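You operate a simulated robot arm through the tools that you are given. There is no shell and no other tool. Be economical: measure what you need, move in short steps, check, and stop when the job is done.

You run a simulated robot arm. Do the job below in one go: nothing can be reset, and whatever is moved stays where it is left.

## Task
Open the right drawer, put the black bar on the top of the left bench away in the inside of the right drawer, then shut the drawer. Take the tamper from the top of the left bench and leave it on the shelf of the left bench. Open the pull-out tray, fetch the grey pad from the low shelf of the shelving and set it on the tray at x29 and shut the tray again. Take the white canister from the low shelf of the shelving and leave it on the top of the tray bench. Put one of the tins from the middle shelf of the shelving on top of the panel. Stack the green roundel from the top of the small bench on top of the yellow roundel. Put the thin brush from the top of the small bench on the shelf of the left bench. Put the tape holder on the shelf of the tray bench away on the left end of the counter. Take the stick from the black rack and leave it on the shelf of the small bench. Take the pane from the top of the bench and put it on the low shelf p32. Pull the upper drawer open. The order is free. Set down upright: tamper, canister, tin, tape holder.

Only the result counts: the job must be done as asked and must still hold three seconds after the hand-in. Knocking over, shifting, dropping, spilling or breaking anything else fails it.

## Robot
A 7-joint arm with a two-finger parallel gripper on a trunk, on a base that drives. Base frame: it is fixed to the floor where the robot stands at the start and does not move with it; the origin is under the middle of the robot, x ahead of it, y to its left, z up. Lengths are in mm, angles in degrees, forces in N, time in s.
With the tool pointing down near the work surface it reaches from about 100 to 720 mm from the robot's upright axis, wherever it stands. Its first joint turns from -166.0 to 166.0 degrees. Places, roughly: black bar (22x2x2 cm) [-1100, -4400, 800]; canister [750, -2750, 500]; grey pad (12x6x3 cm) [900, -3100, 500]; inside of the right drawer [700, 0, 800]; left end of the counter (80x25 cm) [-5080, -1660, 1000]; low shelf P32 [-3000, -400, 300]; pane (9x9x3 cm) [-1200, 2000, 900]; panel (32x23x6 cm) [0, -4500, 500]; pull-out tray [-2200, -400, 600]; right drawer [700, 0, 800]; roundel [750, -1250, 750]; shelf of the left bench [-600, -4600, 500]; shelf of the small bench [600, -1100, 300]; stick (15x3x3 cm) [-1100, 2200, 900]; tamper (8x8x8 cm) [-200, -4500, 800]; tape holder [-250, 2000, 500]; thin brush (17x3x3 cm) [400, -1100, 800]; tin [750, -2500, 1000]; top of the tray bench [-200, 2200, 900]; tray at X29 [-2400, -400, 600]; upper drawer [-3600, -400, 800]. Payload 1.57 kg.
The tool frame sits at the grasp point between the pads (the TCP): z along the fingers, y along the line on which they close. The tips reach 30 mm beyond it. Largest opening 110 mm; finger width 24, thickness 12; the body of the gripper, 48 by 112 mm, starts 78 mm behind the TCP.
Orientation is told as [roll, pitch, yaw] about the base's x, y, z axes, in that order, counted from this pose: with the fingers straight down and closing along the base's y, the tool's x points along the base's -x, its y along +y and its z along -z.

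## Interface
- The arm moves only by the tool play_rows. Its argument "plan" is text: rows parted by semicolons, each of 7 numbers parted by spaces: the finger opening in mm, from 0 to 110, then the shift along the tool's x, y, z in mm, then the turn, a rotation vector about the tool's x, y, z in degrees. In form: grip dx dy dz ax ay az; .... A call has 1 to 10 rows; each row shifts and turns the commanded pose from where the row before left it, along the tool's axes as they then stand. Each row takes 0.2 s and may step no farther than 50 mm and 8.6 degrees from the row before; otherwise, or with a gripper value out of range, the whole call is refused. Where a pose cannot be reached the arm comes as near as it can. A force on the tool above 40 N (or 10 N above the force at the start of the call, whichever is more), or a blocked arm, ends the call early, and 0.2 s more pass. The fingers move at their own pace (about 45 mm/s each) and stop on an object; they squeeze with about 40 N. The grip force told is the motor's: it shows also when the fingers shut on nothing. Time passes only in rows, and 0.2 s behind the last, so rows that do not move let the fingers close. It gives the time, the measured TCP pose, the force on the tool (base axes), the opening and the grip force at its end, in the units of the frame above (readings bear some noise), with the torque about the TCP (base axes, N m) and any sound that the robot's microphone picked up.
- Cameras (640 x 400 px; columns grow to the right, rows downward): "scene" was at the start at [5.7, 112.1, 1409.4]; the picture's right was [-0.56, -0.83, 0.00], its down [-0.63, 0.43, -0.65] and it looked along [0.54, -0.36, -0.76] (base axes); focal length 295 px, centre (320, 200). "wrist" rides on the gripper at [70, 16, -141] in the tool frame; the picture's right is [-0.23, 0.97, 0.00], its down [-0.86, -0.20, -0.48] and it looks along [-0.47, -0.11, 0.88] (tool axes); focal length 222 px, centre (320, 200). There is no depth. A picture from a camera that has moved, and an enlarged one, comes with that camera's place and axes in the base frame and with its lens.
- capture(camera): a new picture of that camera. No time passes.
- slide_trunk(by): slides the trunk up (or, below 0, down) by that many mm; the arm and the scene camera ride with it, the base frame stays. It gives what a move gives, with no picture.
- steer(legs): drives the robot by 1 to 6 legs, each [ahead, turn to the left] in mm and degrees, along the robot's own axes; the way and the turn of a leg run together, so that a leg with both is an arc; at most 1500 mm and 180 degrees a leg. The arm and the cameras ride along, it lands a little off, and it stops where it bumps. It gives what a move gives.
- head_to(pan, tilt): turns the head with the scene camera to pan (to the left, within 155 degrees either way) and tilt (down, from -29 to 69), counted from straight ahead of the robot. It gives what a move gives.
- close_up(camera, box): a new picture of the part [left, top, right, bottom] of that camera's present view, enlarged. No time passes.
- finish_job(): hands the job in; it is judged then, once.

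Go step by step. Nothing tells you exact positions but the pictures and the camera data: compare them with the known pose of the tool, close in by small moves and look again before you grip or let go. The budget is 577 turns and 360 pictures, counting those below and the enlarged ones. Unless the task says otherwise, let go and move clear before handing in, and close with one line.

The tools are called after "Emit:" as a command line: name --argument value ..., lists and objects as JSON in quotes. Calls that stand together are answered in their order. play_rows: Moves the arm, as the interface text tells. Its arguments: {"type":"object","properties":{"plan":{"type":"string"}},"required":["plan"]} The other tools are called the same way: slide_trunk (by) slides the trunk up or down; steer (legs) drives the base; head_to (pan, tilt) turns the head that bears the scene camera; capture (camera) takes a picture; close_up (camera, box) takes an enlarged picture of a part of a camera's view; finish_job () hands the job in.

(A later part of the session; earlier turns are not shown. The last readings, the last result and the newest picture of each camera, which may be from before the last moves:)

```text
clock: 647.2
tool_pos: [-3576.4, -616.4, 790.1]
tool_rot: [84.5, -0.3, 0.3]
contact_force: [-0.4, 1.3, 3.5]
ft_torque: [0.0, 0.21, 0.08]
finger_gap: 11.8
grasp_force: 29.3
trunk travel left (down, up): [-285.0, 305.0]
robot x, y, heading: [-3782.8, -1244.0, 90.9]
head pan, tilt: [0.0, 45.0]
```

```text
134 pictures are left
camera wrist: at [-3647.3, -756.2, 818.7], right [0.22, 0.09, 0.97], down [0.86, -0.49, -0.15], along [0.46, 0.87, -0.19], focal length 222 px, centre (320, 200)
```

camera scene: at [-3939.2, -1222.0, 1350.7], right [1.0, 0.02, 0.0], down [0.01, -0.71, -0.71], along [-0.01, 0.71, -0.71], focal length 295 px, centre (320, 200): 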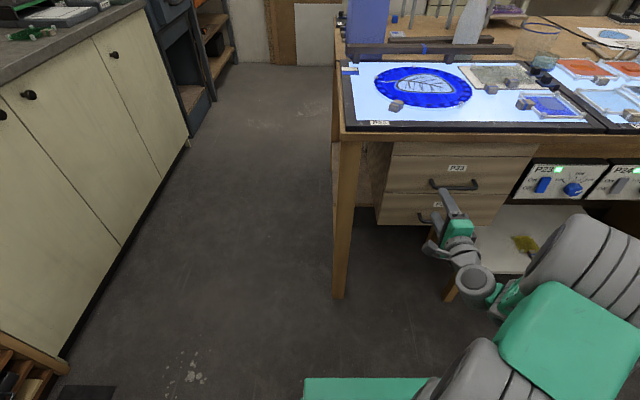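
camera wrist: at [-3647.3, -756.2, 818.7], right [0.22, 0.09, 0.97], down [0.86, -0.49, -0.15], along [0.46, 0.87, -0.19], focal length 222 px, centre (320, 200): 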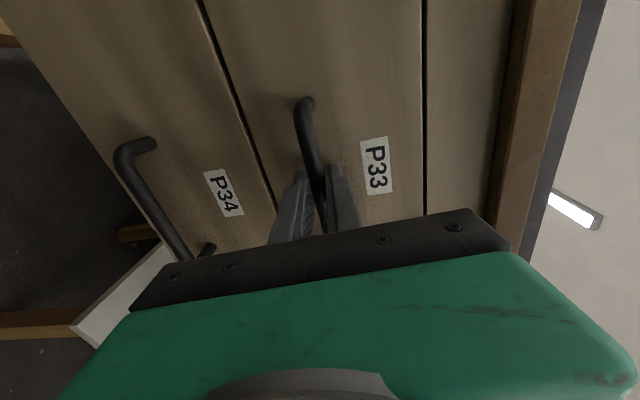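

Emit:
play_rows --plan "0 0 -1.24 -13 0 0 0;0 0 -1.24 -13 0 0 0;0 0 -1.24 -13 0 0 0;0 0 -1.24 -13 0 0 0;0 0 -1.24 -13 0 0 0;0 0 -1.24 -13 0 0 0;0 0 -1.24 -13 0 0 0;0 0 -1.24 -13 0 0 0"

Emit:
capture --camera "scene"

```text
clock: 649.0
tool_pos: [-3577.1, -723.1, 792.1]
tool_rot: [84.6, -0.2, 0.5]
contact_force: [-8.6, -0.4, 11.0]
ft_torque: [0.08, 0.25, 0.52]
finger_gap: 11.6
grasp_force: 29.5
trunk travel left (down, up): [-285.0, 305.0]
robot x, y, heading: [-3785.6, -1237.7, 91.1]
head pan, tilt: [0.0, 45.0]
```

```text
133 pictures are left
camera scene: at [-3940.3, -1222.7, 1350.7], right [1.0, 0.02, 0.0], down [0.01, -0.71, -0.71], along [-0.01, 0.71, -0.71], focal length 295 px, centre (320, 200)
```

scene: 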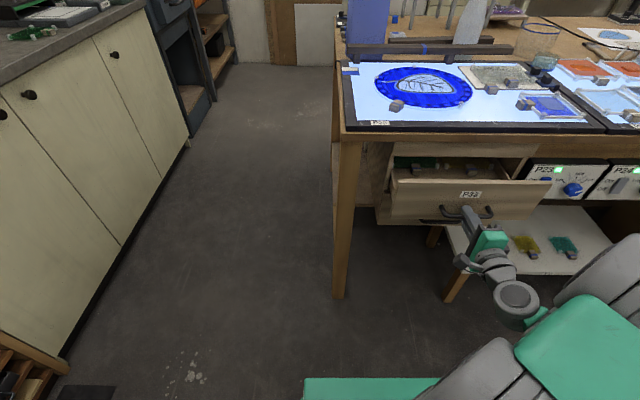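

Emit:
steer --legs '[[-60, 0]]'

Emit:
capture --camera "scene"

```text
clock: 650.0
tool_pos: [-3577.2, -781.0, 790.2]
tool_rot: [84.5, -0.2, 0.3]
contact_force: [-18.5, -0.3, 13.3]
ft_torque: [0.13, 0.25, 0.6]
finger_gap: 11.6
grasp_force: 29.1
trunk travel left (down, up): [-285.0, 305.0]
robot x, y, heading: [-3782.0, -1298.6, 91.2]
head pan, tilt: [0.0, 45.0]
```

```text
132 pictures are left
camera scene: at [-3940.2, -1282.3, 1350.5], right [1.0, 0.02, 0.0], down [0.01, -0.71, -0.71], along [-0.01, 0.71, -0.71], focal length 295 px, centre (320, 200)
```

scene: 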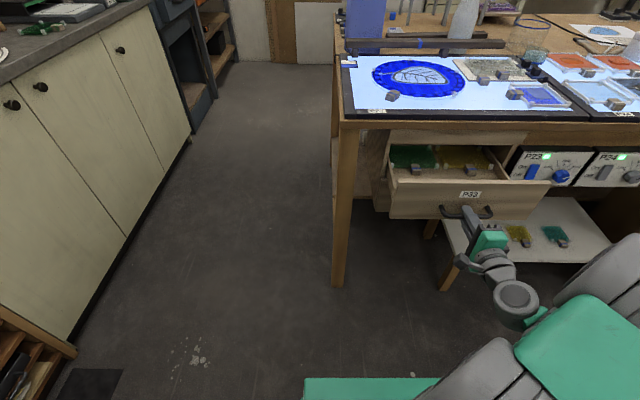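

Emit:
steer --legs '[[-45, 0]]'

Emit:
play_rows --plan "0 0 -0.9 -10 0 0 0;0 0 -0.9 -10 0 0 0"

Emit:
capture --camera "scene"

```text
clock: 650.9
tool_pos: [-3577.3, -826.5, 790.9]
tool_rot: [84.6, -0.1, 0.6]
contact_force: [-10.5, -0.6, 7.8]
ft_torque: [0.05, 0.19, 0.52]
finger_gap: 11.8
grasp_force: 29.3
trunk travel left (down, up): [-285.0, 305.0]
robot x, y, heading: [-3781.7, -1348.1, 91.0]
head pan, tilt: [0.0, 45.0]
```

```text
clock: 651.5
tool_pos: [-3577.3, -845.6, 792.2]
tool_rot: [84.6, -0.1, 0.6]
contact_force: [-2.6, 0.9, 4.2]
ft_torque: [0.01, 0.13, 0.46]
finger_gap: 11.6
grasp_force: 28.8
trunk travel left (down, up): [-285.0, 305.0]
robot x, y, heading: [-3784.2, -1346.9, 90.9]
head pan, tilt: [0.0, 45.0]
```

```text
131 pictures are left
camera scene: at [-3937.7, -1326.9, 1350.7], right [1.0, 0.02, 0.0], down [0.01, -0.71, -0.71], along [-0.01, 0.71, -0.71], focal length 295 px, centre (320, 200)
```

scene: 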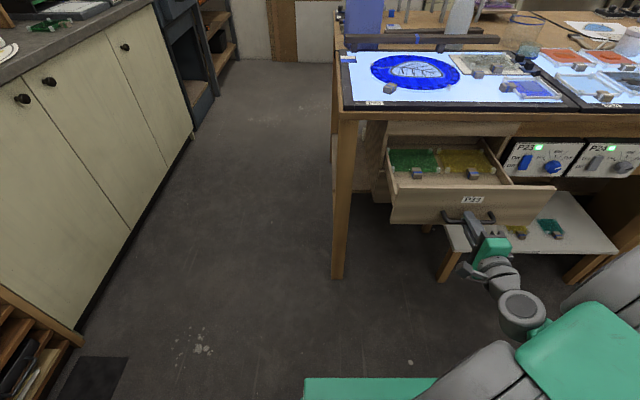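

Emit:
steer --legs '[[-25, 0]]'

Emit:
play_rows --plan "0 0 -0.9 -9 0 0 0;0 0 -0.9 -9 0 0 0"

```text
clock: 652.3
tool_pos: [-3578.1, -870.0, 790.5]
tool_rot: [84.6, 0.0, 0.8]
contact_force: [-4.4, 0.1, 7.3]
ft_torque: [0.09, 0.12, 0.0]
finger_gap: 11.6
grasp_force: 29.1
trunk travel left (down, up): [-285.0, 305.0]
robot x, y, heading: [-3784.8, -1369.9, 91.2]
head pan, tilt: [0.0, 45.0]
```

```text
clock: 652.9
tool_pos: [-3576.9, -888.9, 790.7]
tool_rot: [84.6, 0.0, 0.7]
contact_force: [-2.0, 1.5, 2.8]
ft_torque: [0.02, 0.12, 0.17]
finger_gap: 11.8
grasp_force: 28.8
trunk travel left (down, up): [-285.0, 305.0]
robot x, y, heading: [-3786.7, -1369.4, 91.0]
head pan, tilt: [0.0, 45.0]
```

Emit:
play_rows --plan "40 0 0 0 0 0 0;50 0 0 0 0 0 0;50 0 -0.9 -10 0 0 0;50 0 -0.9 -10 0 0 0;50 0 -0.9 -10 0 0 0;50 0 -0.9 -10 0 0 0;50 0 -0.9 -10 0 0 0"

Emit:
capture --camera "wrist"

```text
clock: 654.5
tool_pos: [-3576.0, -938.7, 790.1]
tool_rot: [84.5, -0.1, 0.7]
contact_force: [0.3, 0.8, -0.3]
ft_torque: [0.0, 0.01, -0.01]
finger_gap: 49.9
grasp_force: 0.0
trunk travel left (down, up): [-285.0, 305.0]
robot x, y, heading: [-3783.8, -1368.4, 91.1]
head pan, tilt: [0.0, 45.0]
```

```text
130 pictures are left
camera wrist: at [-3644.5, -1077.1, 818.6], right [0.22, 0.1, 0.97], down [0.86, -0.49, -0.15], along [0.46, 0.87, -0.19], focal length 222 px, centre (320, 200)
```

wrist: 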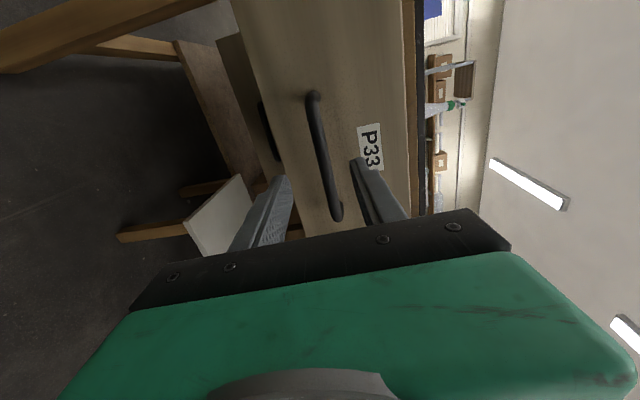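

Emit:
slide_trunk --by 280

Emit:
head_to --pan -75 --tilt 35

Emit:
capture --camera "scene"

Emit:
close_up --camera "scene" --box '[100, 120, 340, 270]'

```text
clock: 657.4
tool_pos: [-3576.5, -937.2, 1071.1]
tool_rot: [84.6, -0.2, 0.7]
contact_force: [-0.3, 0.4, 0.3]
ft_torque: [0.01, 0.0, 0.0]
finger_gap: 50.2
grasp_force: 0.0
trunk travel left (down, up): [-565.0, 25.0]
robot x, y, heading: [-3784.8, -1372.6, 91.2]
head pan, tilt: [0.0, 45.0]
```

```text
clock: 658.8
tool_pos: [-3575.2, -938.0, 1070.6]
tool_rot: [84.6, -0.2, 0.7]
contact_force: [0.1, -0.1, -0.8]
ft_torque: [0.01, 0.01, -0.01]
finger_gap: 50.2
grasp_force: 0.0
trunk travel left (down, up): [-565.0, 25.0]
robot x, y, heading: [-3781.8, -1371.0, 91.4]
head pan, tilt: [-75.0, 35.0]
```

```text
129 pictures are left
camera scene: at [-3850.8, -1408.5, 1645.5], right [0.28, -0.96, 0.0], down [-0.55, -0.16, -0.82], along [0.79, 0.23, -0.57], focal length 295 px, centre (320, 200)
```

scene: 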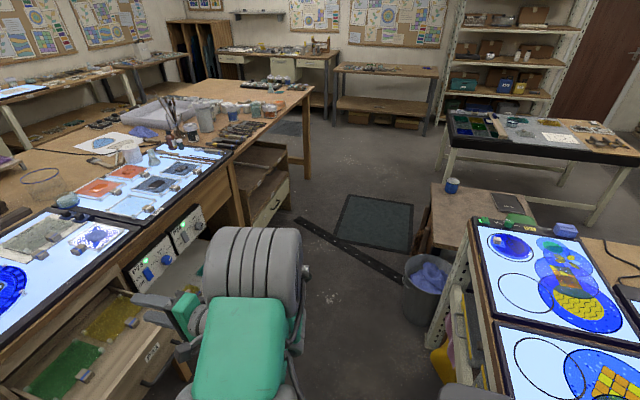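

```text
2.67 times, centred on (220, 195) of scene
camera zoom: at [-3850.8, -1408.5, 1645.5], right [0.28, -0.96, 0.0], down [-0.55, -0.16, -0.82], along [0.79, 0.23, -0.57], focal length 787 px, centre (587, 213)
```

zoom: 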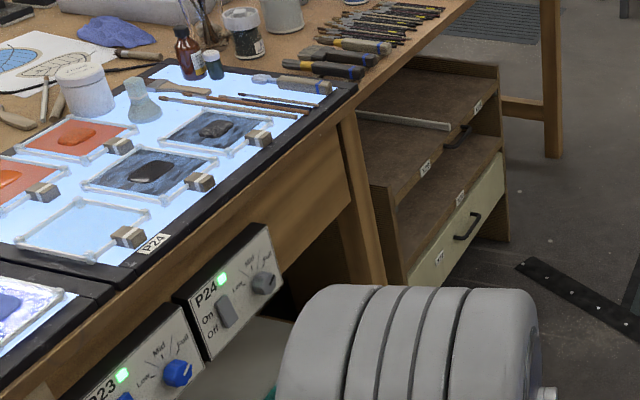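

The upper drawer stands well open. I move east to see the tray unit from the front.

Emit:
steer --legs '[[220, 0], [0, -91], [760, 0]]'

Emit:
head_to --pan 55 --tilt 45

Emit:
capture --camera "scene"

```text
clock: 668.1
tool_pos: [-2603.9, -1389.9, 1070.6]
tool_rot: [84.5, -0.1, -91.2]
contact_force: [-0.5, 0.2, 0.4]
ft_torque: [0.02, -0.01, -0.03]
finger_gap: 50.1
grasp_force: 0.1
trunk travel left (down, up): [-565.0, 25.0]
robot x, y, heading: [-3028.0, -1166.5, -0.6]
head pan, tilt: [-75.0, 35.0]
```

```text
clock: 670.2
tool_pos: [-2603.2, -1390.1, 1069.8]
tool_rot: [84.5, 0.0, -91.3]
contact_force: [0.3, 0.6, -0.1]
ft_torque: [-0.03, 0.01, 0.02]
finger_gap: 50.1
grasp_force: 0.1
trunk travel left (down, up): [-565.0, 25.0]
robot x, y, heading: [-3032.2, -1168.2, -1.1]
head pan, tilt: [55.0, 45.0]
```

```text
127 pictures are left
camera scene: at [-3037.9, -945.5, 1630.7], right [0.81, -0.59, 0.0], down [-0.41, -0.57, -0.71], along [0.41, 0.57, -0.71], focal length 295 px, centre (320, 200)
```

scene: 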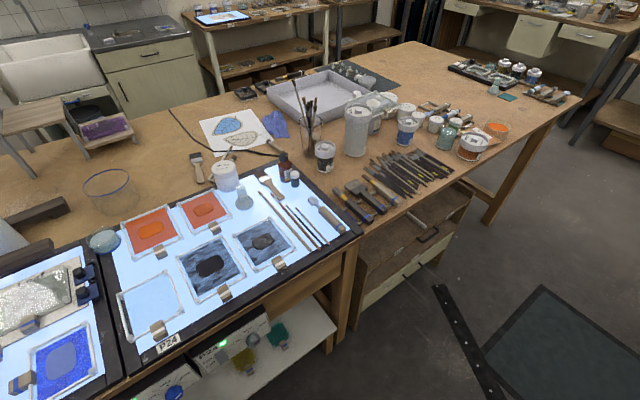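

Emit:
steer --legs '[[0, 7], [575, 0], [0, 84.5]]'

Emit:
slide_trunk --by -280

Emit:
head_to --pan 0 --tilt 50

Emit:
capture --camera "scene"

Emit:
capture --camera "wrist"

```text
clock: 677.7
tool_pos: [-2251.7, -669.0, 1069.4]
tool_rot: [84.5, -0.1, 0.9]
contact_force: [-0.8, -0.1, 0.4]
ft_torque: [0.01, 0.03, -0.03]
finger_gap: 50.2
grasp_force: 0.0
trunk travel left (down, up): [-565.0, 25.0]
robot x, y, heading: [-2457.0, -1104.7, 91.4]
head pan, tilt: [55.0, 45.0]
```

```text
clock: 680.5
tool_pos: [-2251.9, -669.5, 790.3]
tool_rot: [84.7, -0.1, 0.9]
contact_force: [-0.1, 0.6, -0.2]
ft_torque: [-0.04, 0.03, 0.02]
finger_gap: 50.2
grasp_force: 0.1
trunk travel left (down, up): [-285.0, 305.0]
robot x, y, heading: [-2461.1, -1105.1, 91.3]
head pan, tilt: [55.0, 45.0]
```

```text
clock: 681.8
tool_pos: [-2251.8, -670.1, 790.8]
tool_rot: [84.5, 0.0, 1.0]
contact_force: [0.2, 0.6, 0.0]
ft_torque: [-0.02, -0.01, 0.01]
finger_gap: 49.7
grasp_force: 0.1
trunk travel left (down, up): [-285.0, 305.0]
robot x, y, heading: [-2458.4, -1107.4, 91.5]
head pan, tilt: [0.0, 50.0]
```

```text
126 pictures are left
camera scene: at [-2611.0, -1089.0, 1343.8], right [1.0, 0.02, 0.0], down [0.02, -0.77, -0.64], along [-0.02, 0.64, -0.77], focal length 295 px, centre (320, 200)
```

scene: 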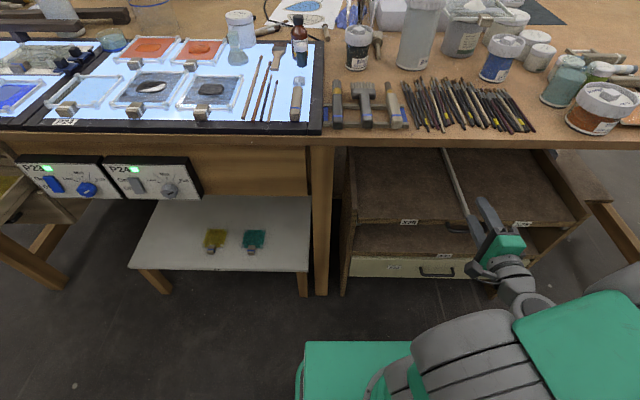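

```text
125 pictures are left
camera wrist: at [-2319.6, -808.9, 818.7], right [0.22, 0.1, 0.97], down [0.86, -0.48, -0.15], along [0.45, 0.87, -0.19], focal length 222 px, centre (320, 200)
```

wrist: 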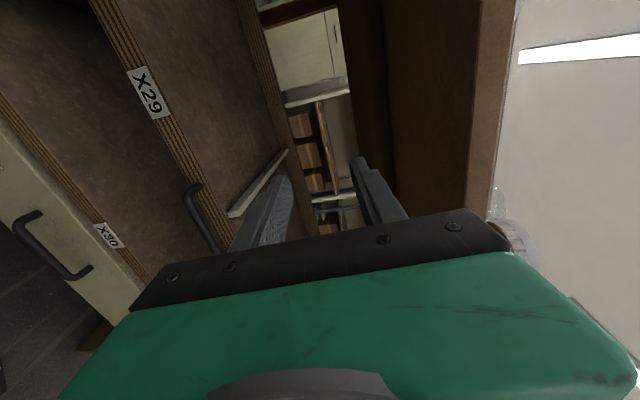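

Emit:
steer --legs '[[-75, 0]]'

Emit:
slide_trunk --by -115

Emit:
capture --camera "wrist"

Emit:
capture --camera "scene"

```text
clock: 682.8
tool_pos: [-2250.9, -744.9, 790.4]
tool_rot: [84.5, 0.0, 1.0]
contact_force: [-0.4, 1.0, 0.6]
ft_torque: [0.02, -0.02, -0.01]
finger_gap: 50.5
grasp_force: 0.0
trunk travel left (down, up): [-285.0, 305.0]
robot x, y, heading: [-2454.6, -1178.2, 91.5]
head pan, tilt: [0.0, 50.0]
```

```text
clock: 684.3
tool_pos: [-2249.8, -744.1, 676.6]
tool_rot: [84.5, -0.1, 1.1]
contact_force: [0.0, 0.2, 0.5]
ft_torque: [0.03, -0.02, 0.03]
finger_gap: 49.9
grasp_force: 0.0
trunk travel left (down, up): [-170.0, 420.0]
robot x, y, heading: [-2453.6, -1177.2, 91.5]
head pan, tilt: [0.0, 50.0]
```

```text
124 pictures are left
camera wrist: at [-2318.4, -883.7, 703.7], right [0.22, 0.1, 0.97], down [0.86, -0.48, -0.15], along [0.45, 0.87, -0.19], focal length 222 px, centre (320, 200)
```

wrist: 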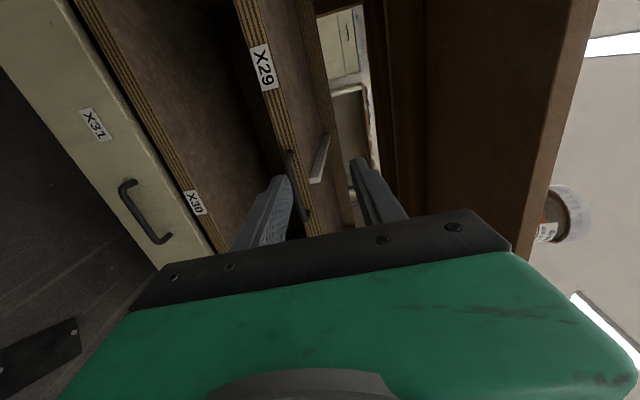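

```text
123 pictures are left
camera scene: at [-2609.1, -1164.4, 1228.8], right [1.0, 0.03, 0.0], down [0.02, -0.77, -0.64], along [-0.02, 0.64, -0.77], focal length 295 px, centre (320, 200)
```

scene: 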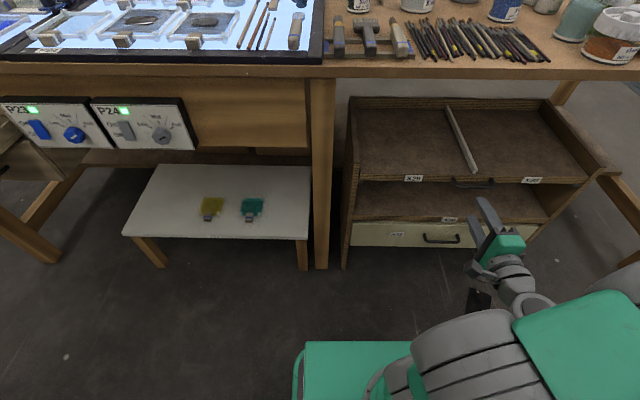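

Emit:
play_rows --plan "40 -35 0 0 0 0 0;40 -33 0 0 0 0 0"

Emit:
slide_trunk --by -62

Emit:
steer --legs '[[90, -1]]'

Emit:
capture --camera "wrist"

Emit:
capture --camera "scene"

```text
clock: 684.9
tool_pos: [-2184.3, -743.2, 675.4]
tool_rot: [84.5, 0.0, 1.1]
contact_force: [0.3, -0.6, -0.5]
ft_torque: [0.0, -0.01, 0.0]
finger_gap: 40.0
grasp_force: 0.0
trunk travel left (down, up): [-170.0, 420.0]
robot x, y, heading: [-2457.7, -1178.5, 91.5]
head pan, tilt: [0.0, 50.0]
```

```text
clock: 685.9
tool_pos: [-2182.5, -743.2, 614.2]
tool_rot: [84.5, -0.2, 0.9]
contact_force: [0.5, -0.3, -0.5]
ft_torque: [-0.03, -0.01, 0.05]
finger_gap: 40.2
grasp_force: 0.0
trunk travel left (down, up): [-108.0, 482.0]
robot x, y, heading: [-2457.1, -1177.3, 91.4]
head pan, tilt: [0.0, 50.0]
```

```text
clock: 687.0
tool_pos: [-2177.2, -657.4, 614.0]
tool_rot: [84.4, -0.1, 0.0]
contact_force: [0.3, -0.1, 0.5]
ft_torque: [0.0, -0.01, -0.05]
finger_gap: 40.0
grasp_force: 0.0
trunk travel left (down, up): [-108.0, 482.0]
robot x, y, heading: [-2458.0, -1085.5, 90.4]
head pan, tilt: [0.0, 50.0]
```

```text
122 pictures are left
camera wrist: at [-2247.5, -795.2, 642.1], right [0.23, 0.09, 0.97], down [0.86, -0.49, -0.15], along [0.47, 0.86, -0.19], focal length 222 px, centre (320, 200)
```

wrist: 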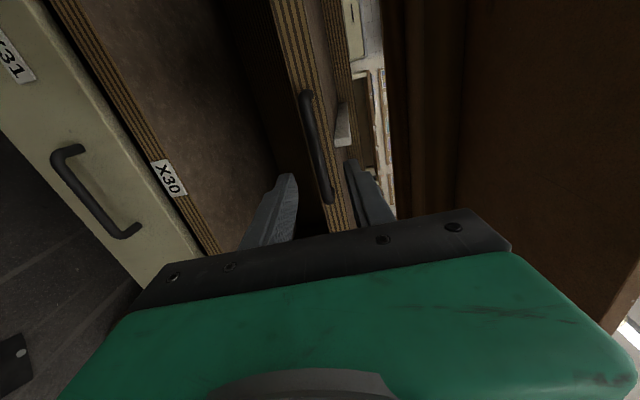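

```text
121 pictures are left
camera scene: at [-2610.4, -1070.8, 1166.8], right [1.0, 0.01, 0.0], down [0.01, -0.77, -0.64], along [-0.01, 0.64, -0.77], focal length 295 px, centre (320, 200)
```

scene: 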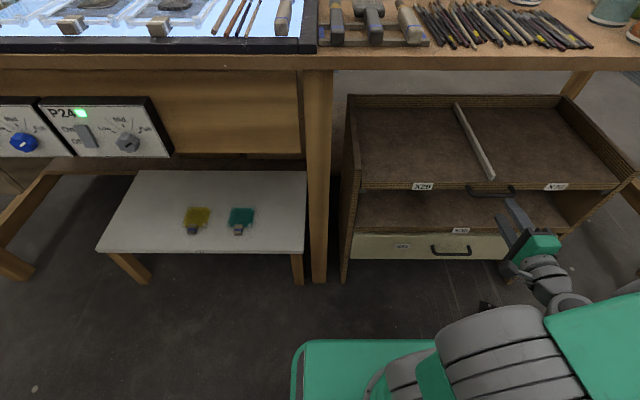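

Emit:
play_rows --plan "40 6 0 30 0 0 0;40 4 0 25 0 0 0;40 0 0 15 0 0 0"

Emit:
close_up --camera "wrist" --box '[220, 80, 420, 205]'

```text
clock: 687.8
tool_pos: [-2187.1, -588.5, 607.6]
tool_rot: [84.7, -0.2, 0.0]
contact_force: [0.3, 0.7, -0.2]
ft_torque: [-0.01, 0.01, 0.0]
finger_gap: 40.1
grasp_force: 0.1
trunk travel left (down, up): [-108.0, 482.0]
robot x, y, heading: [-2455.7, -1086.4, 90.5]
head pan, tilt: [0.0, 50.0]
```

```text
3.20 times, centred on (320, 142) of wrist
camera zoom: at [-2256.9, -726.1, 634.7], right [0.23, 0.09, 0.97], down [0.86, -0.5, -0.15], along [0.47, 0.86, -0.19], focal length 711 px, centre (320, 384)
```

zoom: 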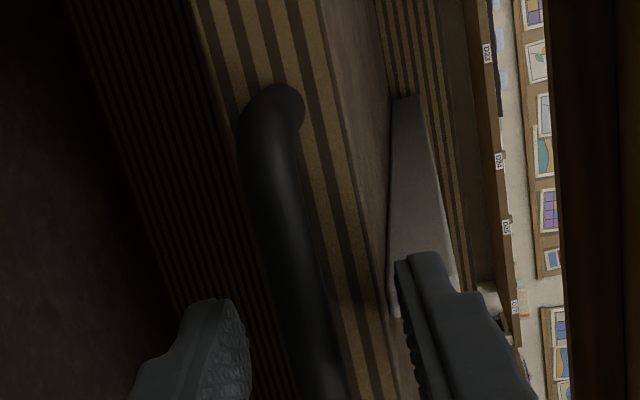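

Emit:
play_rows --plan "20 0 0 0 0 0 0;0 0 0 0 0 0 0;0 0 0 0 0 0 0;0 0 0 0 0 0 0;0 0 0 0 0 0 0"

Emit:
capture --camera "wrist"

```text
clock: 689.0
tool_pos: [-2187.3, -587.3, 605.8]
tool_rot: [84.5, 0.0, 0.0]
contact_force: [-0.5, 0.1, -7.6]
ft_torque: [-0.07, 0.09, -0.27]
finger_gap: 11.9
grasp_force: 28.8
trunk travel left (down, up): [-108.0, 482.0]
robot x, y, heading: [-2457.4, -1086.9, 90.4]
head pan, tilt: [0.0, 50.0]
```

```text
119 pictures are left
camera wrist: at [-2256.9, -726.1, 634.0], right [0.23, 0.09, 0.97], down [0.86, -0.5, -0.15], along [0.47, 0.86, -0.19], focal length 222 px, centre (320, 200)
```

wrist: 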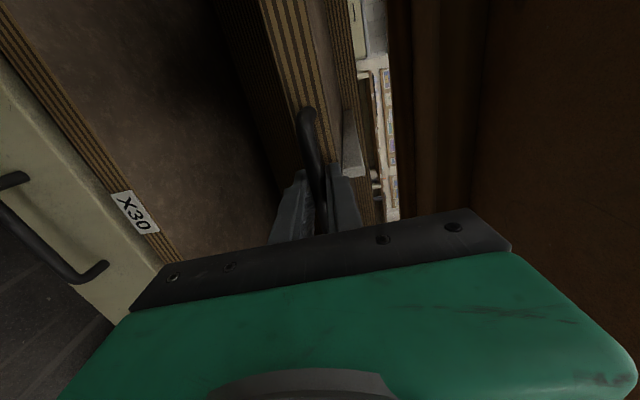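

Emit:
play_rows --plan "0 0 -1.2 -12.9 0 0 0;0 0 -1.2 -12.9 0 0 0;0 0 -1.2 -12.9 0 0 0;0 0 -1.2 -12.9 0 0 0;0 0 -1.2 -12.9 0 0 0;0 0 -1.2 -12.9 0 0 0"

Emit:
steer --legs '[[-120, 0]]'

Emit:
capture --camera "scene"

```text
clock: 690.4
tool_pos: [-2187.0, -664.6, 606.3]
tool_rot: [84.3, 0.0, 0.0]
contact_force: [-4.5, 0.6, -21.9]
ft_torque: [-0.12, 0.09, 0.24]
finger_gap: 11.9
grasp_force: 29.3
trunk travel left (down, up): [-108.0, 482.0]
robot x, y, heading: [-2460.0, -1084.9, 90.3]
head pan, tilt: [0.0, 50.0]
```

```text
clock: 691.7
tool_pos: [-2185.9, -786.9, 606.6]
tool_rot: [84.3, 0.0, 0.1]
contact_force: [-21.2, 2.1, -26.7]
ft_torque: [-0.13, 0.09, -0.08]
finger_gap: 11.9
grasp_force: 28.9
trunk travel left (down, up): [-108.0, 482.0]
robot x, y, heading: [-2456.1, -1214.4, 90.4]
head pan, tilt: [0.0, 50.0]
```

```text
118 pictures are left
camera scene: at [-2609.9, -1192.4, 1166.6], right [1.0, 0.01, 0.0], down [0.01, -0.77, -0.64], along [0.0, 0.64, -0.77], focal length 295 px, centre (320, 200)
```

scene: 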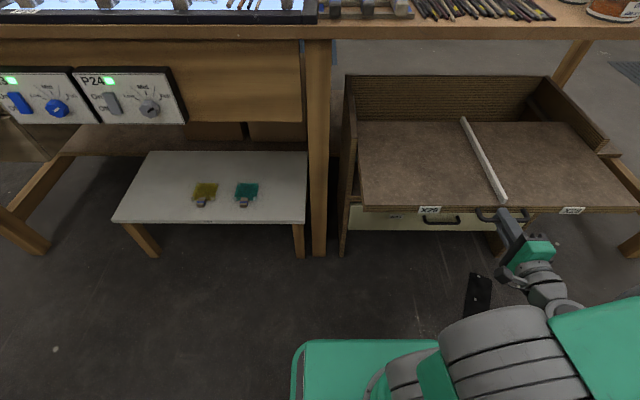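

Emit:
play_rows --plan "30 0 0 0 0 0 0;36 0 0 0 0 0 0;36 0 -0.7 -8 0 0 0;36 0 -0.7 -8 0 0 0;36 0 -0.7 -8 0 0 0;36 0 -0.7 -8 0 0 0"

Emit:
head_to --pan 150 --tilt 55

Emit:
capture --camera "scene"

Emit:
capture --camera "wrist"

```text
clock: 693.1
tool_pos: [-2187.0, -816.7, 608.6]
tool_rot: [84.3, 0.1, 0.0]
contact_force: [0.7, 0.0, 0.3]
ft_torque: [0.02, 0.0, 0.04]
finger_gap: 35.9
grasp_force: 0.1
out of reach, approached as far as the arm can: row 6
trunk travel left (down, up): [-108.0, 482.0]
robot x, y, heading: [-2457.0, -1209.0, 90.3]
head pan, tilt: [0.0, 50.0]
```

```text
clock: 695.4
tool_pos: [-2187.3, -816.9, 609.1]
tool_rot: [84.3, 0.0, 0.0]
contact_force: [-0.1, 0.5, -0.7]
ft_torque: [0.01, 0.01, 0.03]
finger_gap: 36.0
grasp_force: 0.0
trunk travel left (down, up): [-108.0, 482.0]
robot x, y, heading: [-2454.7, -1211.9, 90.2]
head pan, tilt: [150.0, 55.0]
```

```text
117 pictures are left
camera scene: at [-2644.6, -1333.4, 1160.3], right [-0.87, 0.49, 0.0], down [0.4, 0.71, -0.57], along [-0.28, -0.5, -0.82], focal length 295 px, centre (320, 200)
```

scene: 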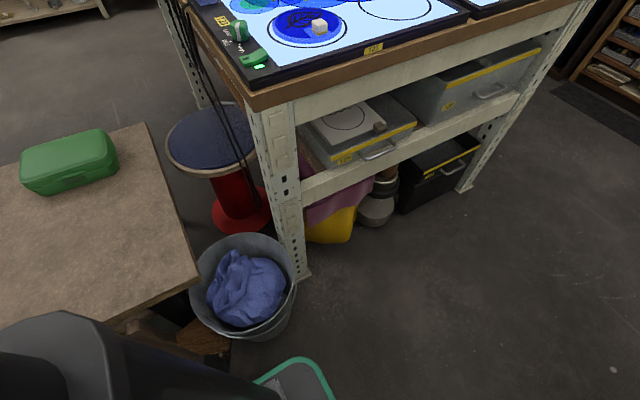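

```text
116 pictures are left
camera wrist: at [-2256.2, -954.8, 637.4], right [0.23, 0.1, 0.97], down [0.86, -0.5, -0.15], along [0.47, 0.86, -0.2], focal length 222 px, centre (320, 200)
```

wrist: 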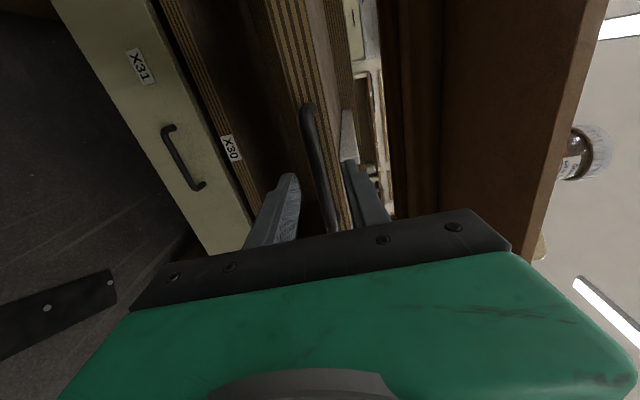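

Emit:
steer --legs '[[-25, 0]]'

Emit:
capture --camera "wrist"

```text
clock: 696.2
tool_pos: [-2185.1, -840.7, 608.5]
tool_rot: [84.3, 0.1, 0.0]
contact_force: [0.0, -0.7, 0.1]
ft_torque: [0.01, 0.0, 0.02]
finger_gap: 36.2
grasp_force: 0.1
trunk travel left (down, up): [-108.0, 482.0]
robot x, y, heading: [-2454.8, -1238.3, 90.6]
head pan, tilt: [150.0, 55.0]
```

```text
115 pictures are left
camera wrist: at [-2256.0, -979.3, 637.4], right [0.23, 0.1, 0.97], down [0.86, -0.5, -0.15], along [0.47, 0.86, -0.2], focal length 222 px, centre (320, 200)
```

wrist: 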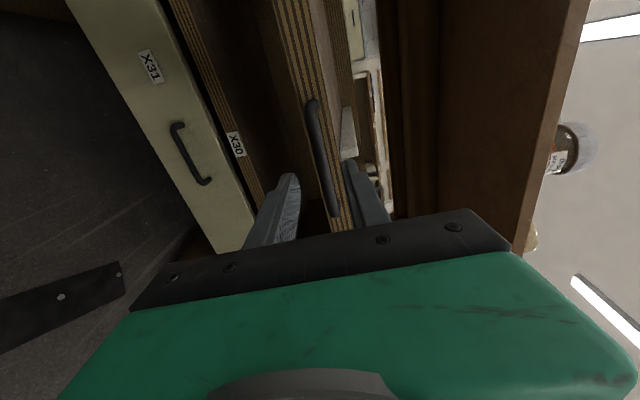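

The tray is open by about 200 mm. I raise the arm and go to fetch the grey pad.

Emit:
slide_trunk --by 400

Emit:
steer --legs '[[130, 0], [0, -90.5], [1400, 0], [400, 0]]'

Emit:
head_to --pan 0 --tilt 35

Emit:
capture --camera "scene"

```text
clock: 700.0
tool_pos: [-2185.3, -840.3, 1008.6]
tool_rot: [84.3, 0.0, 0.0]
contact_force: [0.6, -0.5, -0.5]
ft_torque: [-0.02, -0.01, 0.02]
finger_gap: 35.7
grasp_force: 0.1
trunk travel left (down, up): [-508.0, 82.0]
robot x, y, heading: [-2457.5, -1236.1, 90.6]
head pan, tilt: [150.0, 55.0]
```

```text
clock: 713.8
tool_pos: [-256.4, -1313.3, 1008.1]
tool_rot: [84.2, 0.1, -88.4]
contact_force: [0.3, -0.5, 0.9]
ft_torque: [-0.01, -0.01, 0.0]
finger_gap: 35.6
grasp_force: 0.1
trunk travel left (down, up): [-508.0, 82.0]
robot x, y, heading: [-660.5, -1052.3, 1.9]
head pan, tilt: [150.0, 55.0]
```

```text
clock: 716.1
tool_pos: [-256.0, -1312.6, 1008.2]
tool_rot: [84.2, 0.1, -88.4]
contact_force: [-0.3, -0.4, 0.3]
ft_torque: [0.03, 0.03, -0.02]
finger_gap: 35.9
grasp_force: 0.0
trunk travel left (down, up): [-508.0, 82.0]
robot x, y, heading: [-655.0, -1050.9, 2.0]
head pan, tilt: [0.0, 35.0]
```

```text
114 pictures are left
camera scene: at [-633.2, -896.7, 1588.5], right [0.03, -1.0, 0.0], down [-0.57, -0.02, -0.82], along [0.82, 0.03, -0.57], focal length 295 px, centre (320, 200)
```

scene: 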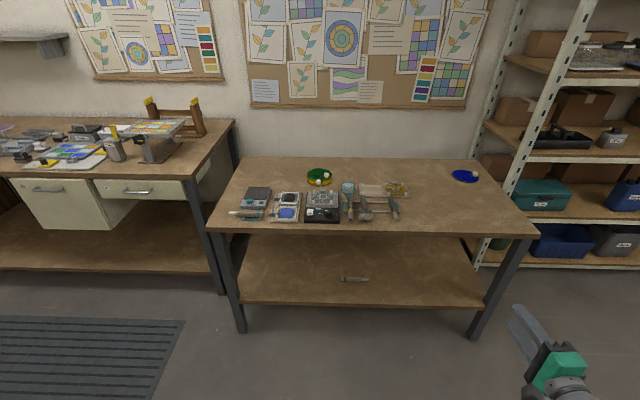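

Emit:
steer --legs '[[0, -52.5], [840, 0], [0, -39.5], [1030, 0], [0, 90]]'

Emit:
head_to --pan -10 --tilt 35

Emit:
capture --camera "scene"

Emit:
capture --camera "wrist"

```text
clock: 733.6
tool_pos: [297.3, -3013.0, 1008.7]
tool_rot: [84.2, 0.0, -89.6]
contact_force: [0.3, 0.3, -0.5]
ft_torque: [0.0, 0.0, -0.01]
finger_gap: 36.1
grasp_force: 0.1
trunk travel left (down, up): [-508.0, 82.0]
robot x, y, heading: [-99.0, -2743.3, 0.2]
head pan, tilt: [0.0, 35.0]
```

```text
clock: 734.3
tool_pos: [299.7, -3012.8, 1007.2]
tool_rot: [84.3, 0.1, -89.7]
contact_force: [-0.1, -0.1, -0.5]
ft_torque: [-0.05, -0.01, -0.01]
finger_gap: 35.9
grasp_force: 0.1
trunk travel left (down, up): [-508.0, 82.0]
robot x, y, heading: [-97.3, -2746.3, 0.7]
head pan, tilt: [-10.0, 35.0]
```

```text
113 pictures are left
camera scene: at [-70.4, -2604.3, 1588.5], right [-0.16, -0.99, 0.0], down [-0.57, 0.09, -0.82], along [0.81, -0.13, -0.57], focal length 295 px, centre (320, 200)
```

scene: 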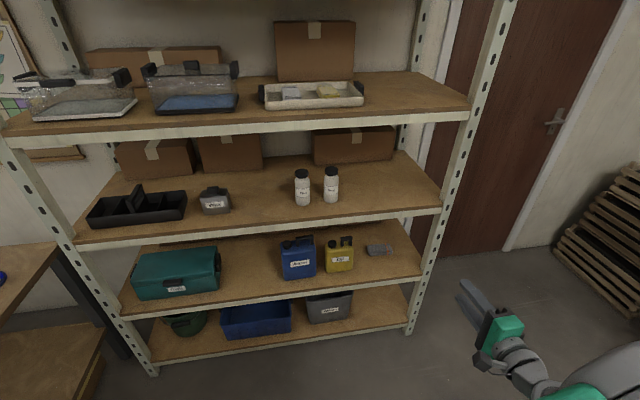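

```text
112 pictures are left
camera wrist: at [158.4, -2943.4, 1037.3], right [0.1, -0.23, 0.97], down [-0.49, -0.86, -0.15], along [0.87, -0.46, -0.2], focal length 222 px, centre (320, 200)
```

wrist: 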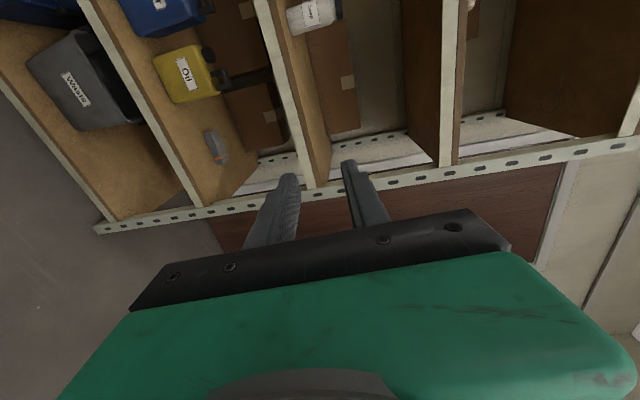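

Emit:
close_up --camera "scene" --box '[330, 225, 430, 287]'

Emit:
close_up --camera "wrist" --box '[140, 100, 300, 200]'

```text
6.40 times, centred on (380, 256) of scene
camera zoom: at [-70.4, -2604.3, 1588.5], right [-0.16, -0.99, 0.0], down [-0.57, 0.09, -0.82], along [0.81, -0.13, -0.57], focal length 1889 px, centre (-64, -158)
```

zoom: 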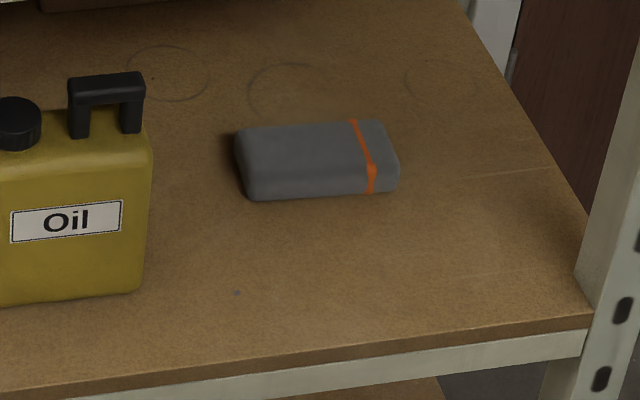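

```text
4.00 times, centred on (220, 150) of wrist
camera zoom: at [158.4, -2943.4, 1037.3], right [0.1, -0.23, 0.97], down [-0.49, -0.86, -0.15], along [0.87, -0.46, -0.2], focal length 888 px, centre (720, 400)
```

zoom: 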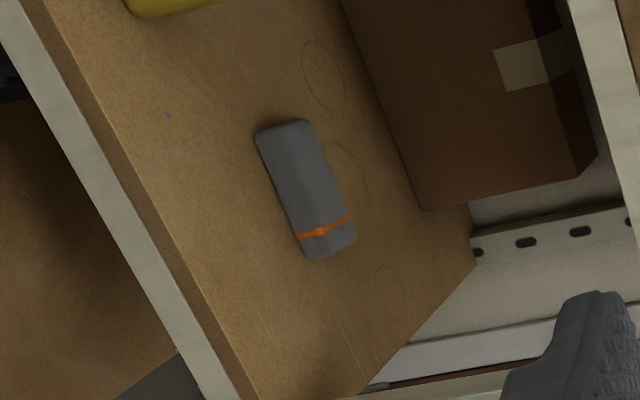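

The pad's long side is too wide for the fingers from the front, so I will take it from the open south end of the shelving, gripping its short sides.

Emit:
steer --legs '[[0, -90.5], [1000, 0], [0, 90]]'

Emit:
head_to --pan 0 --tilt 35

Emit:
capture --camera "scene"

```text
clock: 747.3
tool_pos: [303.5, -4033.4, 1008.7]
tool_rot: [84.3, 0.1, -89.7]
contact_force: [0.2, 0.5, -0.4]
ft_torque: [-0.01, -0.01, 0.01]
finger_gap: 36.1
grasp_force: 0.1
trunk travel left (down, up): [-508.0, 82.0]
robot x, y, heading: [-92.8, -3764.4, 0.9]
head pan, tilt: [-10.0, 35.0]
```

```text
clock: 748.0
tool_pos: [302.9, -4035.6, 1007.8]
tool_rot: [84.4, 0.1, -89.6]
contact_force: [0.6, -0.2, -0.1]
ft_torque: [-0.02, 0.04, -0.01]
finger_gap: 35.8
grasp_force: 0.1
trunk travel left (down, up): [-508.0, 82.0]
robot x, y, heading: [-94.5, -3763.9, 0.9]
head pan, tilt: [0.0, 35.0]
```

```text
109 pictures are left
camera scene: at [-65.3, -3610.9, 1588.5], right [0.01, -1.0, 0.0], down [-0.57, -0.01, -0.82], along [0.82, 0.01, -0.57], focal length 295 px, centre (320, 200)
```

scene: 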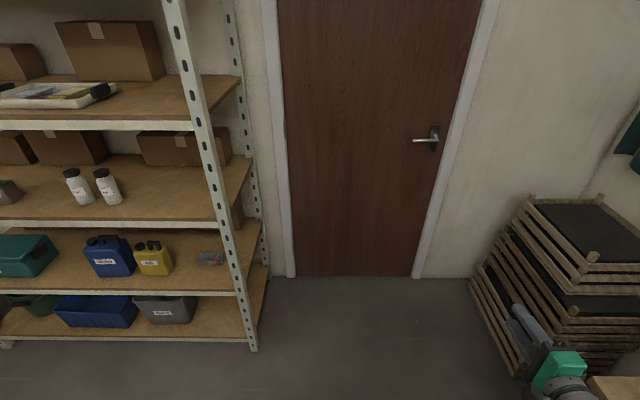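

Emit:
steer --legs '[[780, -0.9], [0, 90]]'

Emit:
play_rows --plan "100 0 0 0 8.2 0 0;100 0 0 0 0 0 8.6;100 0 0 0 0 0 8.6;100 0 0 0 0 0 8.6;100 0 0 0 0 0 8.6;100 0 0 0 0 0 8.6;100 0 0 0 0 0 8.6;100 0 0 0 0 0 8.6;100 0 0 0 0 0 8.6;100 0 0 0 0 0 8.6"

Emit:
play_rows --plan "100 0 0 0 0 0 8.6;100 0 0 0 0 0 4"

Emit:
capture --camera "wrist"

```text
clock: 756.1
tool_pos: [962.9, -3360.1, 1008.9]
tool_rot: [84.3, 0.1, 0.8]
contact_force: [-0.1, 0.2, 0.3]
ft_torque: [0.01, 0.02, -0.01]
finger_gap: 36.1
grasp_force: 0.1
trunk travel left (down, up): [-508.0, 82.0]
robot x, y, heading: [696.6, -3756.7, 91.2]
head pan, tilt: [0.0, 35.0]
```

```text
clock: 758.3
tool_pos: [962.5, -3361.2, 1008.5]
tool_rot: [41.0, 71.4, -46.8]
contact_force: [-0.4, 0.7, 0.4]
ft_torque: [-0.01, 0.01, -0.01]
finger_gap: 99.9
grasp_force: 0.0
trunk travel left (down, up): [-508.0, 82.0]
robot x, y, heading: [698.9, -3753.2, 91.2]
head pan, tilt: [0.0, 35.0]
```

```text
clock: 758.9
tool_pos: [962.3, -3360.2, 1008.6]
tool_rot: [-0.7, 76.1, -90.0]
contact_force: [0.0, 0.2, -0.1]
ft_torque: [0.01, -0.01, 0.02]
finger_gap: 100.0
grasp_force: 0.0
trunk travel left (down, up): [-508.0, 82.0]
robot x, y, heading: [701.6, -3757.8, 91.2]
head pan, tilt: [0.0, 35.0]
```

```text
108 pictures are left
camera wrist: at [980.5, -3480.2, 1108.5], right [0.97, -0.04, -0.22], down [-0.19, -0.67, -0.71], along [-0.12, 0.74, -0.66], focal length 222 px, centre (320, 200)
```

wrist: 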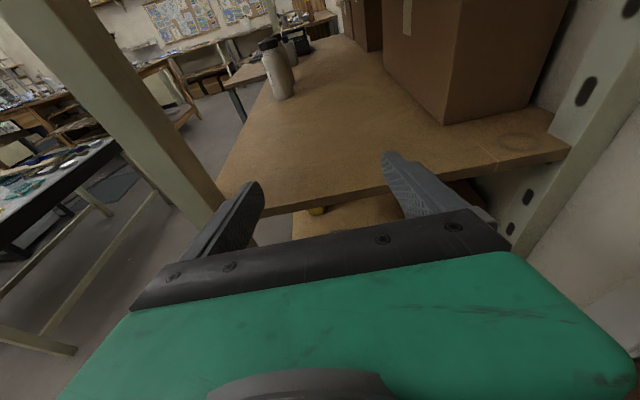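

Emit:
slide_trunk --by -400

Emit:
slide_trunk --by -60

Emit:
capture --camera "wrist"

Emit:
head_to --pan 0 --tilt 45

Emit:
capture --camera "scene"

```text
clock: 762.7
tool_pos: [962.9, -3360.2, 608.6]
tool_rot: [-0.3, 76.2, -89.7]
contact_force: [-0.2, 0.1, -0.3]
ft_torque: [0.01, 0.0, -0.04]
finger_gap: 100.1
grasp_force: 0.0
trunk travel left (down, up): [-108.0, 482.0]
robot x, y, heading: [699.9, -3759.5, 91.0]
head pan, tilt: [0.0, 35.0]
```

```text
clock: 763.7
tool_pos: [963.4, -3359.3, 547.8]
tool_rot: [-0.3, 76.1, -89.5]
contact_force: [0.2, 0.2, -0.8]
ft_torque: [-0.04, 0.0, -0.03]
finger_gap: 100.1
grasp_force: 0.1
trunk travel left (down, up): [-48.0, 542.0]
robot x, y, heading: [697.9, -3755.7, 91.2]
head pan, tilt: [0.0, 35.0]
```

```text
107 pictures are left
camera wrist: at [980.4, -3480.1, 648.5], right [0.97, -0.04, -0.22], down [-0.19, -0.67, -0.72], along [-0.12, 0.74, -0.66], focal length 222 px, centre (320, 200)
```

wrist: 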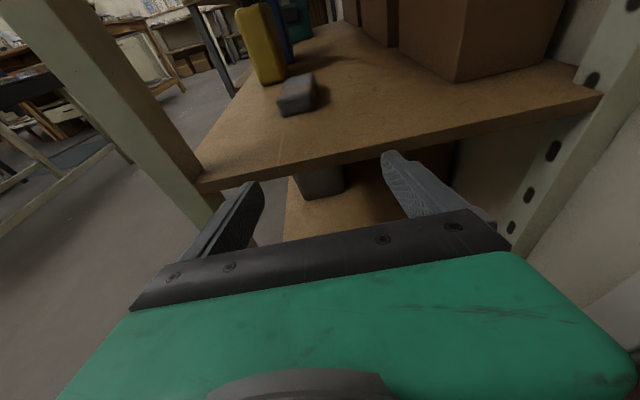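

```text
clock: 764.5
tool_pos: [964.0, -3361.0, 547.3]
tool_rot: [-0.3, 76.1, -89.5]
contact_force: [0.3, -1.4, -0.8]
ft_torque: [-0.02, -0.02, -0.01]
finger_gap: 100.0
grasp_force: 0.1
trunk travel left (down, up): [-48.0, 542.0]
robot x, y, heading: [699.5, -3756.5, 90.9]
head pan, tilt: [0.0, 45.0]
```

```text
106 pictures are left
camera scene: at [544.1, -3737.9, 1113.7], right [1.0, 0.02, 0.0], down [0.01, -0.71, -0.71], along [-0.01, 0.71, -0.71], focal length 295 px, centre (320, 200)
```

scene: 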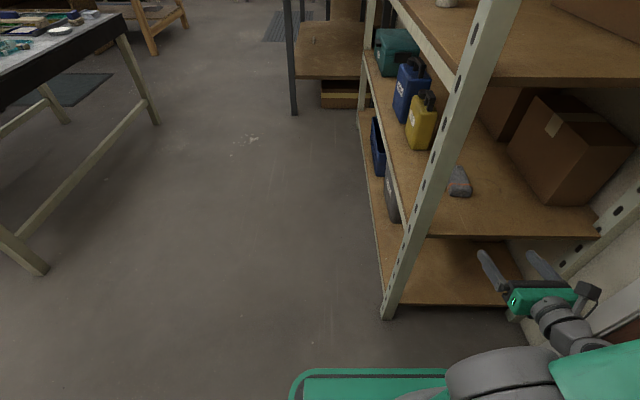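

Emit:
play_rows --plan "100 0 -28 0 0 0 0"

Emit:
steer --legs '[[110, -0.9]]'

Emit:
capture --camera "wrist"

```text
clock: 764.9
tool_pos: [934.8, -3362.2, 549.2]
tool_rot: [-0.2, 76.1, -89.5]
contact_force: [0.4, 0.4, -0.8]
ft_torque: [0.02, 0.0, -0.03]
finger_gap: 100.1
grasp_force: 0.0
trunk travel left (down, up): [-48.0, 542.0]
robot x, y, heading: [695.8, -3752.9, 91.1]
head pan, tilt: [0.0, 45.0]
```

```text
clock: 766.1
tool_pos: [939.5, -3254.2, 548.3]
tool_rot: [-0.2, 76.1, -90.4]
contact_force: [-0.5, 0.0, -0.3]
ft_torque: [0.0, 0.02, 0.03]
finger_gap: 100.1
grasp_force: 0.0
trunk travel left (down, up): [-48.0, 542.0]
robot x, y, heading: [697.9, -3646.0, 90.1]
head pan, tilt: [0.0, 45.0]
```

```text
105 pictures are left
camera wrist: at [954.6, -3373.9, 649.5], right [0.97, -0.06, -0.22], down [-0.2, -0.67, -0.72], along [-0.11, 0.74, -0.66], focal length 222 px, centre (320, 200)
```

wrist: 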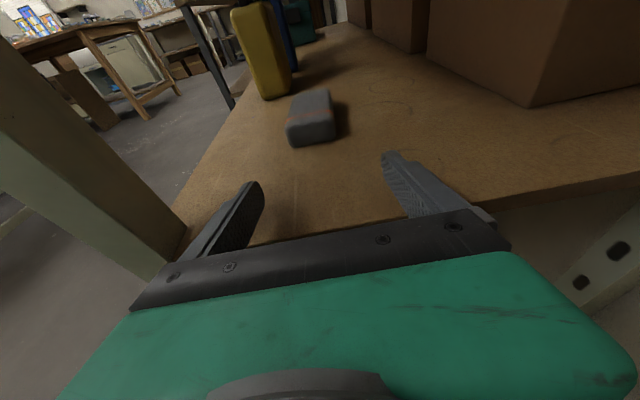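

Emit:
play_rows --plan "100 0 -21 0 -4.4 0 1.1;100 0 -21 0 -4.4 0 1.1;100 -15 0 3.7 0 0 0"

Emit:
play_rows --plan "100 9.5 0 38.8 0 0 0;100 9.5 0 38.8 0 0 0"

Emit:
capture --camera "wrist"

```text
clock: 766.9
tool_pos: [897.7, -3253.0, 537.5]
tool_rot: [0.0, 76.6, -99.4]
contact_force: [-3.7, -7.4, 23.0]
ft_torque: [0.53, 0.27, -0.52]
finger_gap: 99.5
grasp_force: 0.0
trunk travel left (down, up): [-48.0, 542.0]
robot x, y, heading: [698.5, -3644.4, 90.1]
head pan, tilt: [0.0, 45.0]
```

```text
clock: 767.2
tool_pos: [902.9, -3234.2, 538.9]
tool_rot: [0.0, 76.8, -99.5]
contact_force: [-2.0, -1.7, 17.4]
ft_torque: [0.47, 0.2, -0.26]
finger_gap: 98.6
grasp_force: 0.1
trunk travel left (down, up): [-48.0, 542.0]
robot x, y, heading: [697.9, -3643.8, 90.0]
head pan, tilt: [0.0, 45.0]
stopped in row 1: the force on the tool passed its limit at 354 N (the readings are from after the stop); the commanded pose is now the measured one
```

```text
104 pictures are left
camera wrist: at [898.0, -3356.2, 637.6], right [0.95, -0.21, -0.22], down [-0.31, -0.62, -0.72], along [0.02, 0.75, -0.66], focal length 222 px, centre (320, 200)
```

wrist: 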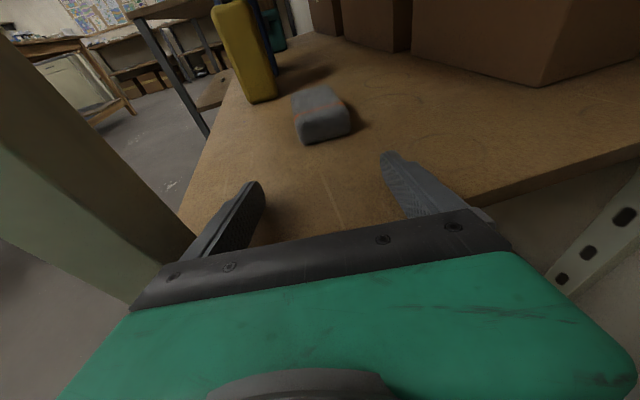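

Emit:
play_rows --plan "100 10 0 -2.4 0 0 0;100 9.5 0 38.8 0 0 0;100 9.5 2 38.8 0 0 0"

Emit:
capture --camera "wrist"

```text
clock: 768.0
tool_pos: [916.8, -3156.1, 545.8]
tool_rot: [-0.3, 76.3, -99.7]
contact_force: [0.2, 0.0, 0.1]
ft_torque: [0.0, -0.01, 0.01]
finger_gap: 99.8
grasp_force: 0.1
trunk travel left (down, up): [-48.0, 542.0]
robot x, y, heading: [695.9, -3647.0, 90.2]
head pan, tilt: [0.0, 45.0]
```

```text
103 pictures are left
camera wrist: at [912.7, -3276.6, 645.0], right [0.95, -0.21, -0.22], down [-0.31, -0.62, -0.72], along [0.01, 0.75, -0.66], focal length 222 px, centre (320, 200)
```

wrist: 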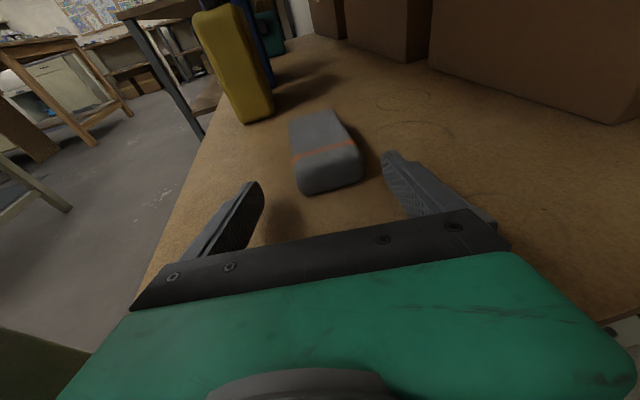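

Emit:
play_rows --plan "100 0 4 0 4.4 0 -1.1;100 5 0 24 0 0 0;90 0 0 20 0 0 0"

Emit:
capture --camera "wrist"

```text
clock: 768.9
tool_pos: [927.4, -3114.1, 545.9]
tool_rot: [0.9, 77.0, -94.1]
contact_force: [-1.4, -0.1, 11.1]
ft_torque: [-0.95, 0.26, -0.16]
finger_gap: 89.8
grasp_force: 0.1
trunk travel left (down, up): [-48.0, 542.0]
robot x, y, heading: [697.6, -3646.3, 89.8]
head pan, tilt: [0.0, 45.0]
stopped in row 3: the force on the tool passed its limit at 42 N (the readings are from after the stop); the commanded pose is now the measured one
```

```text
102 pictures are left
camera wrist: at [931.1, -3235.5, 643.8], right [0.97, -0.14, -0.22], down [-0.25, -0.64, -0.73], along [-0.04, 0.76, -0.65], focal length 222 px, centre (320, 200)
```

wrist: 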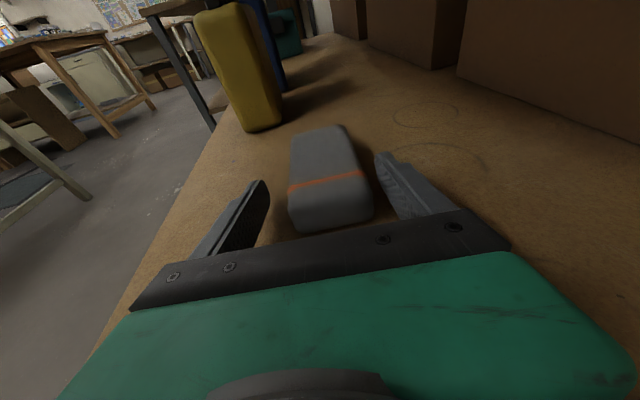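

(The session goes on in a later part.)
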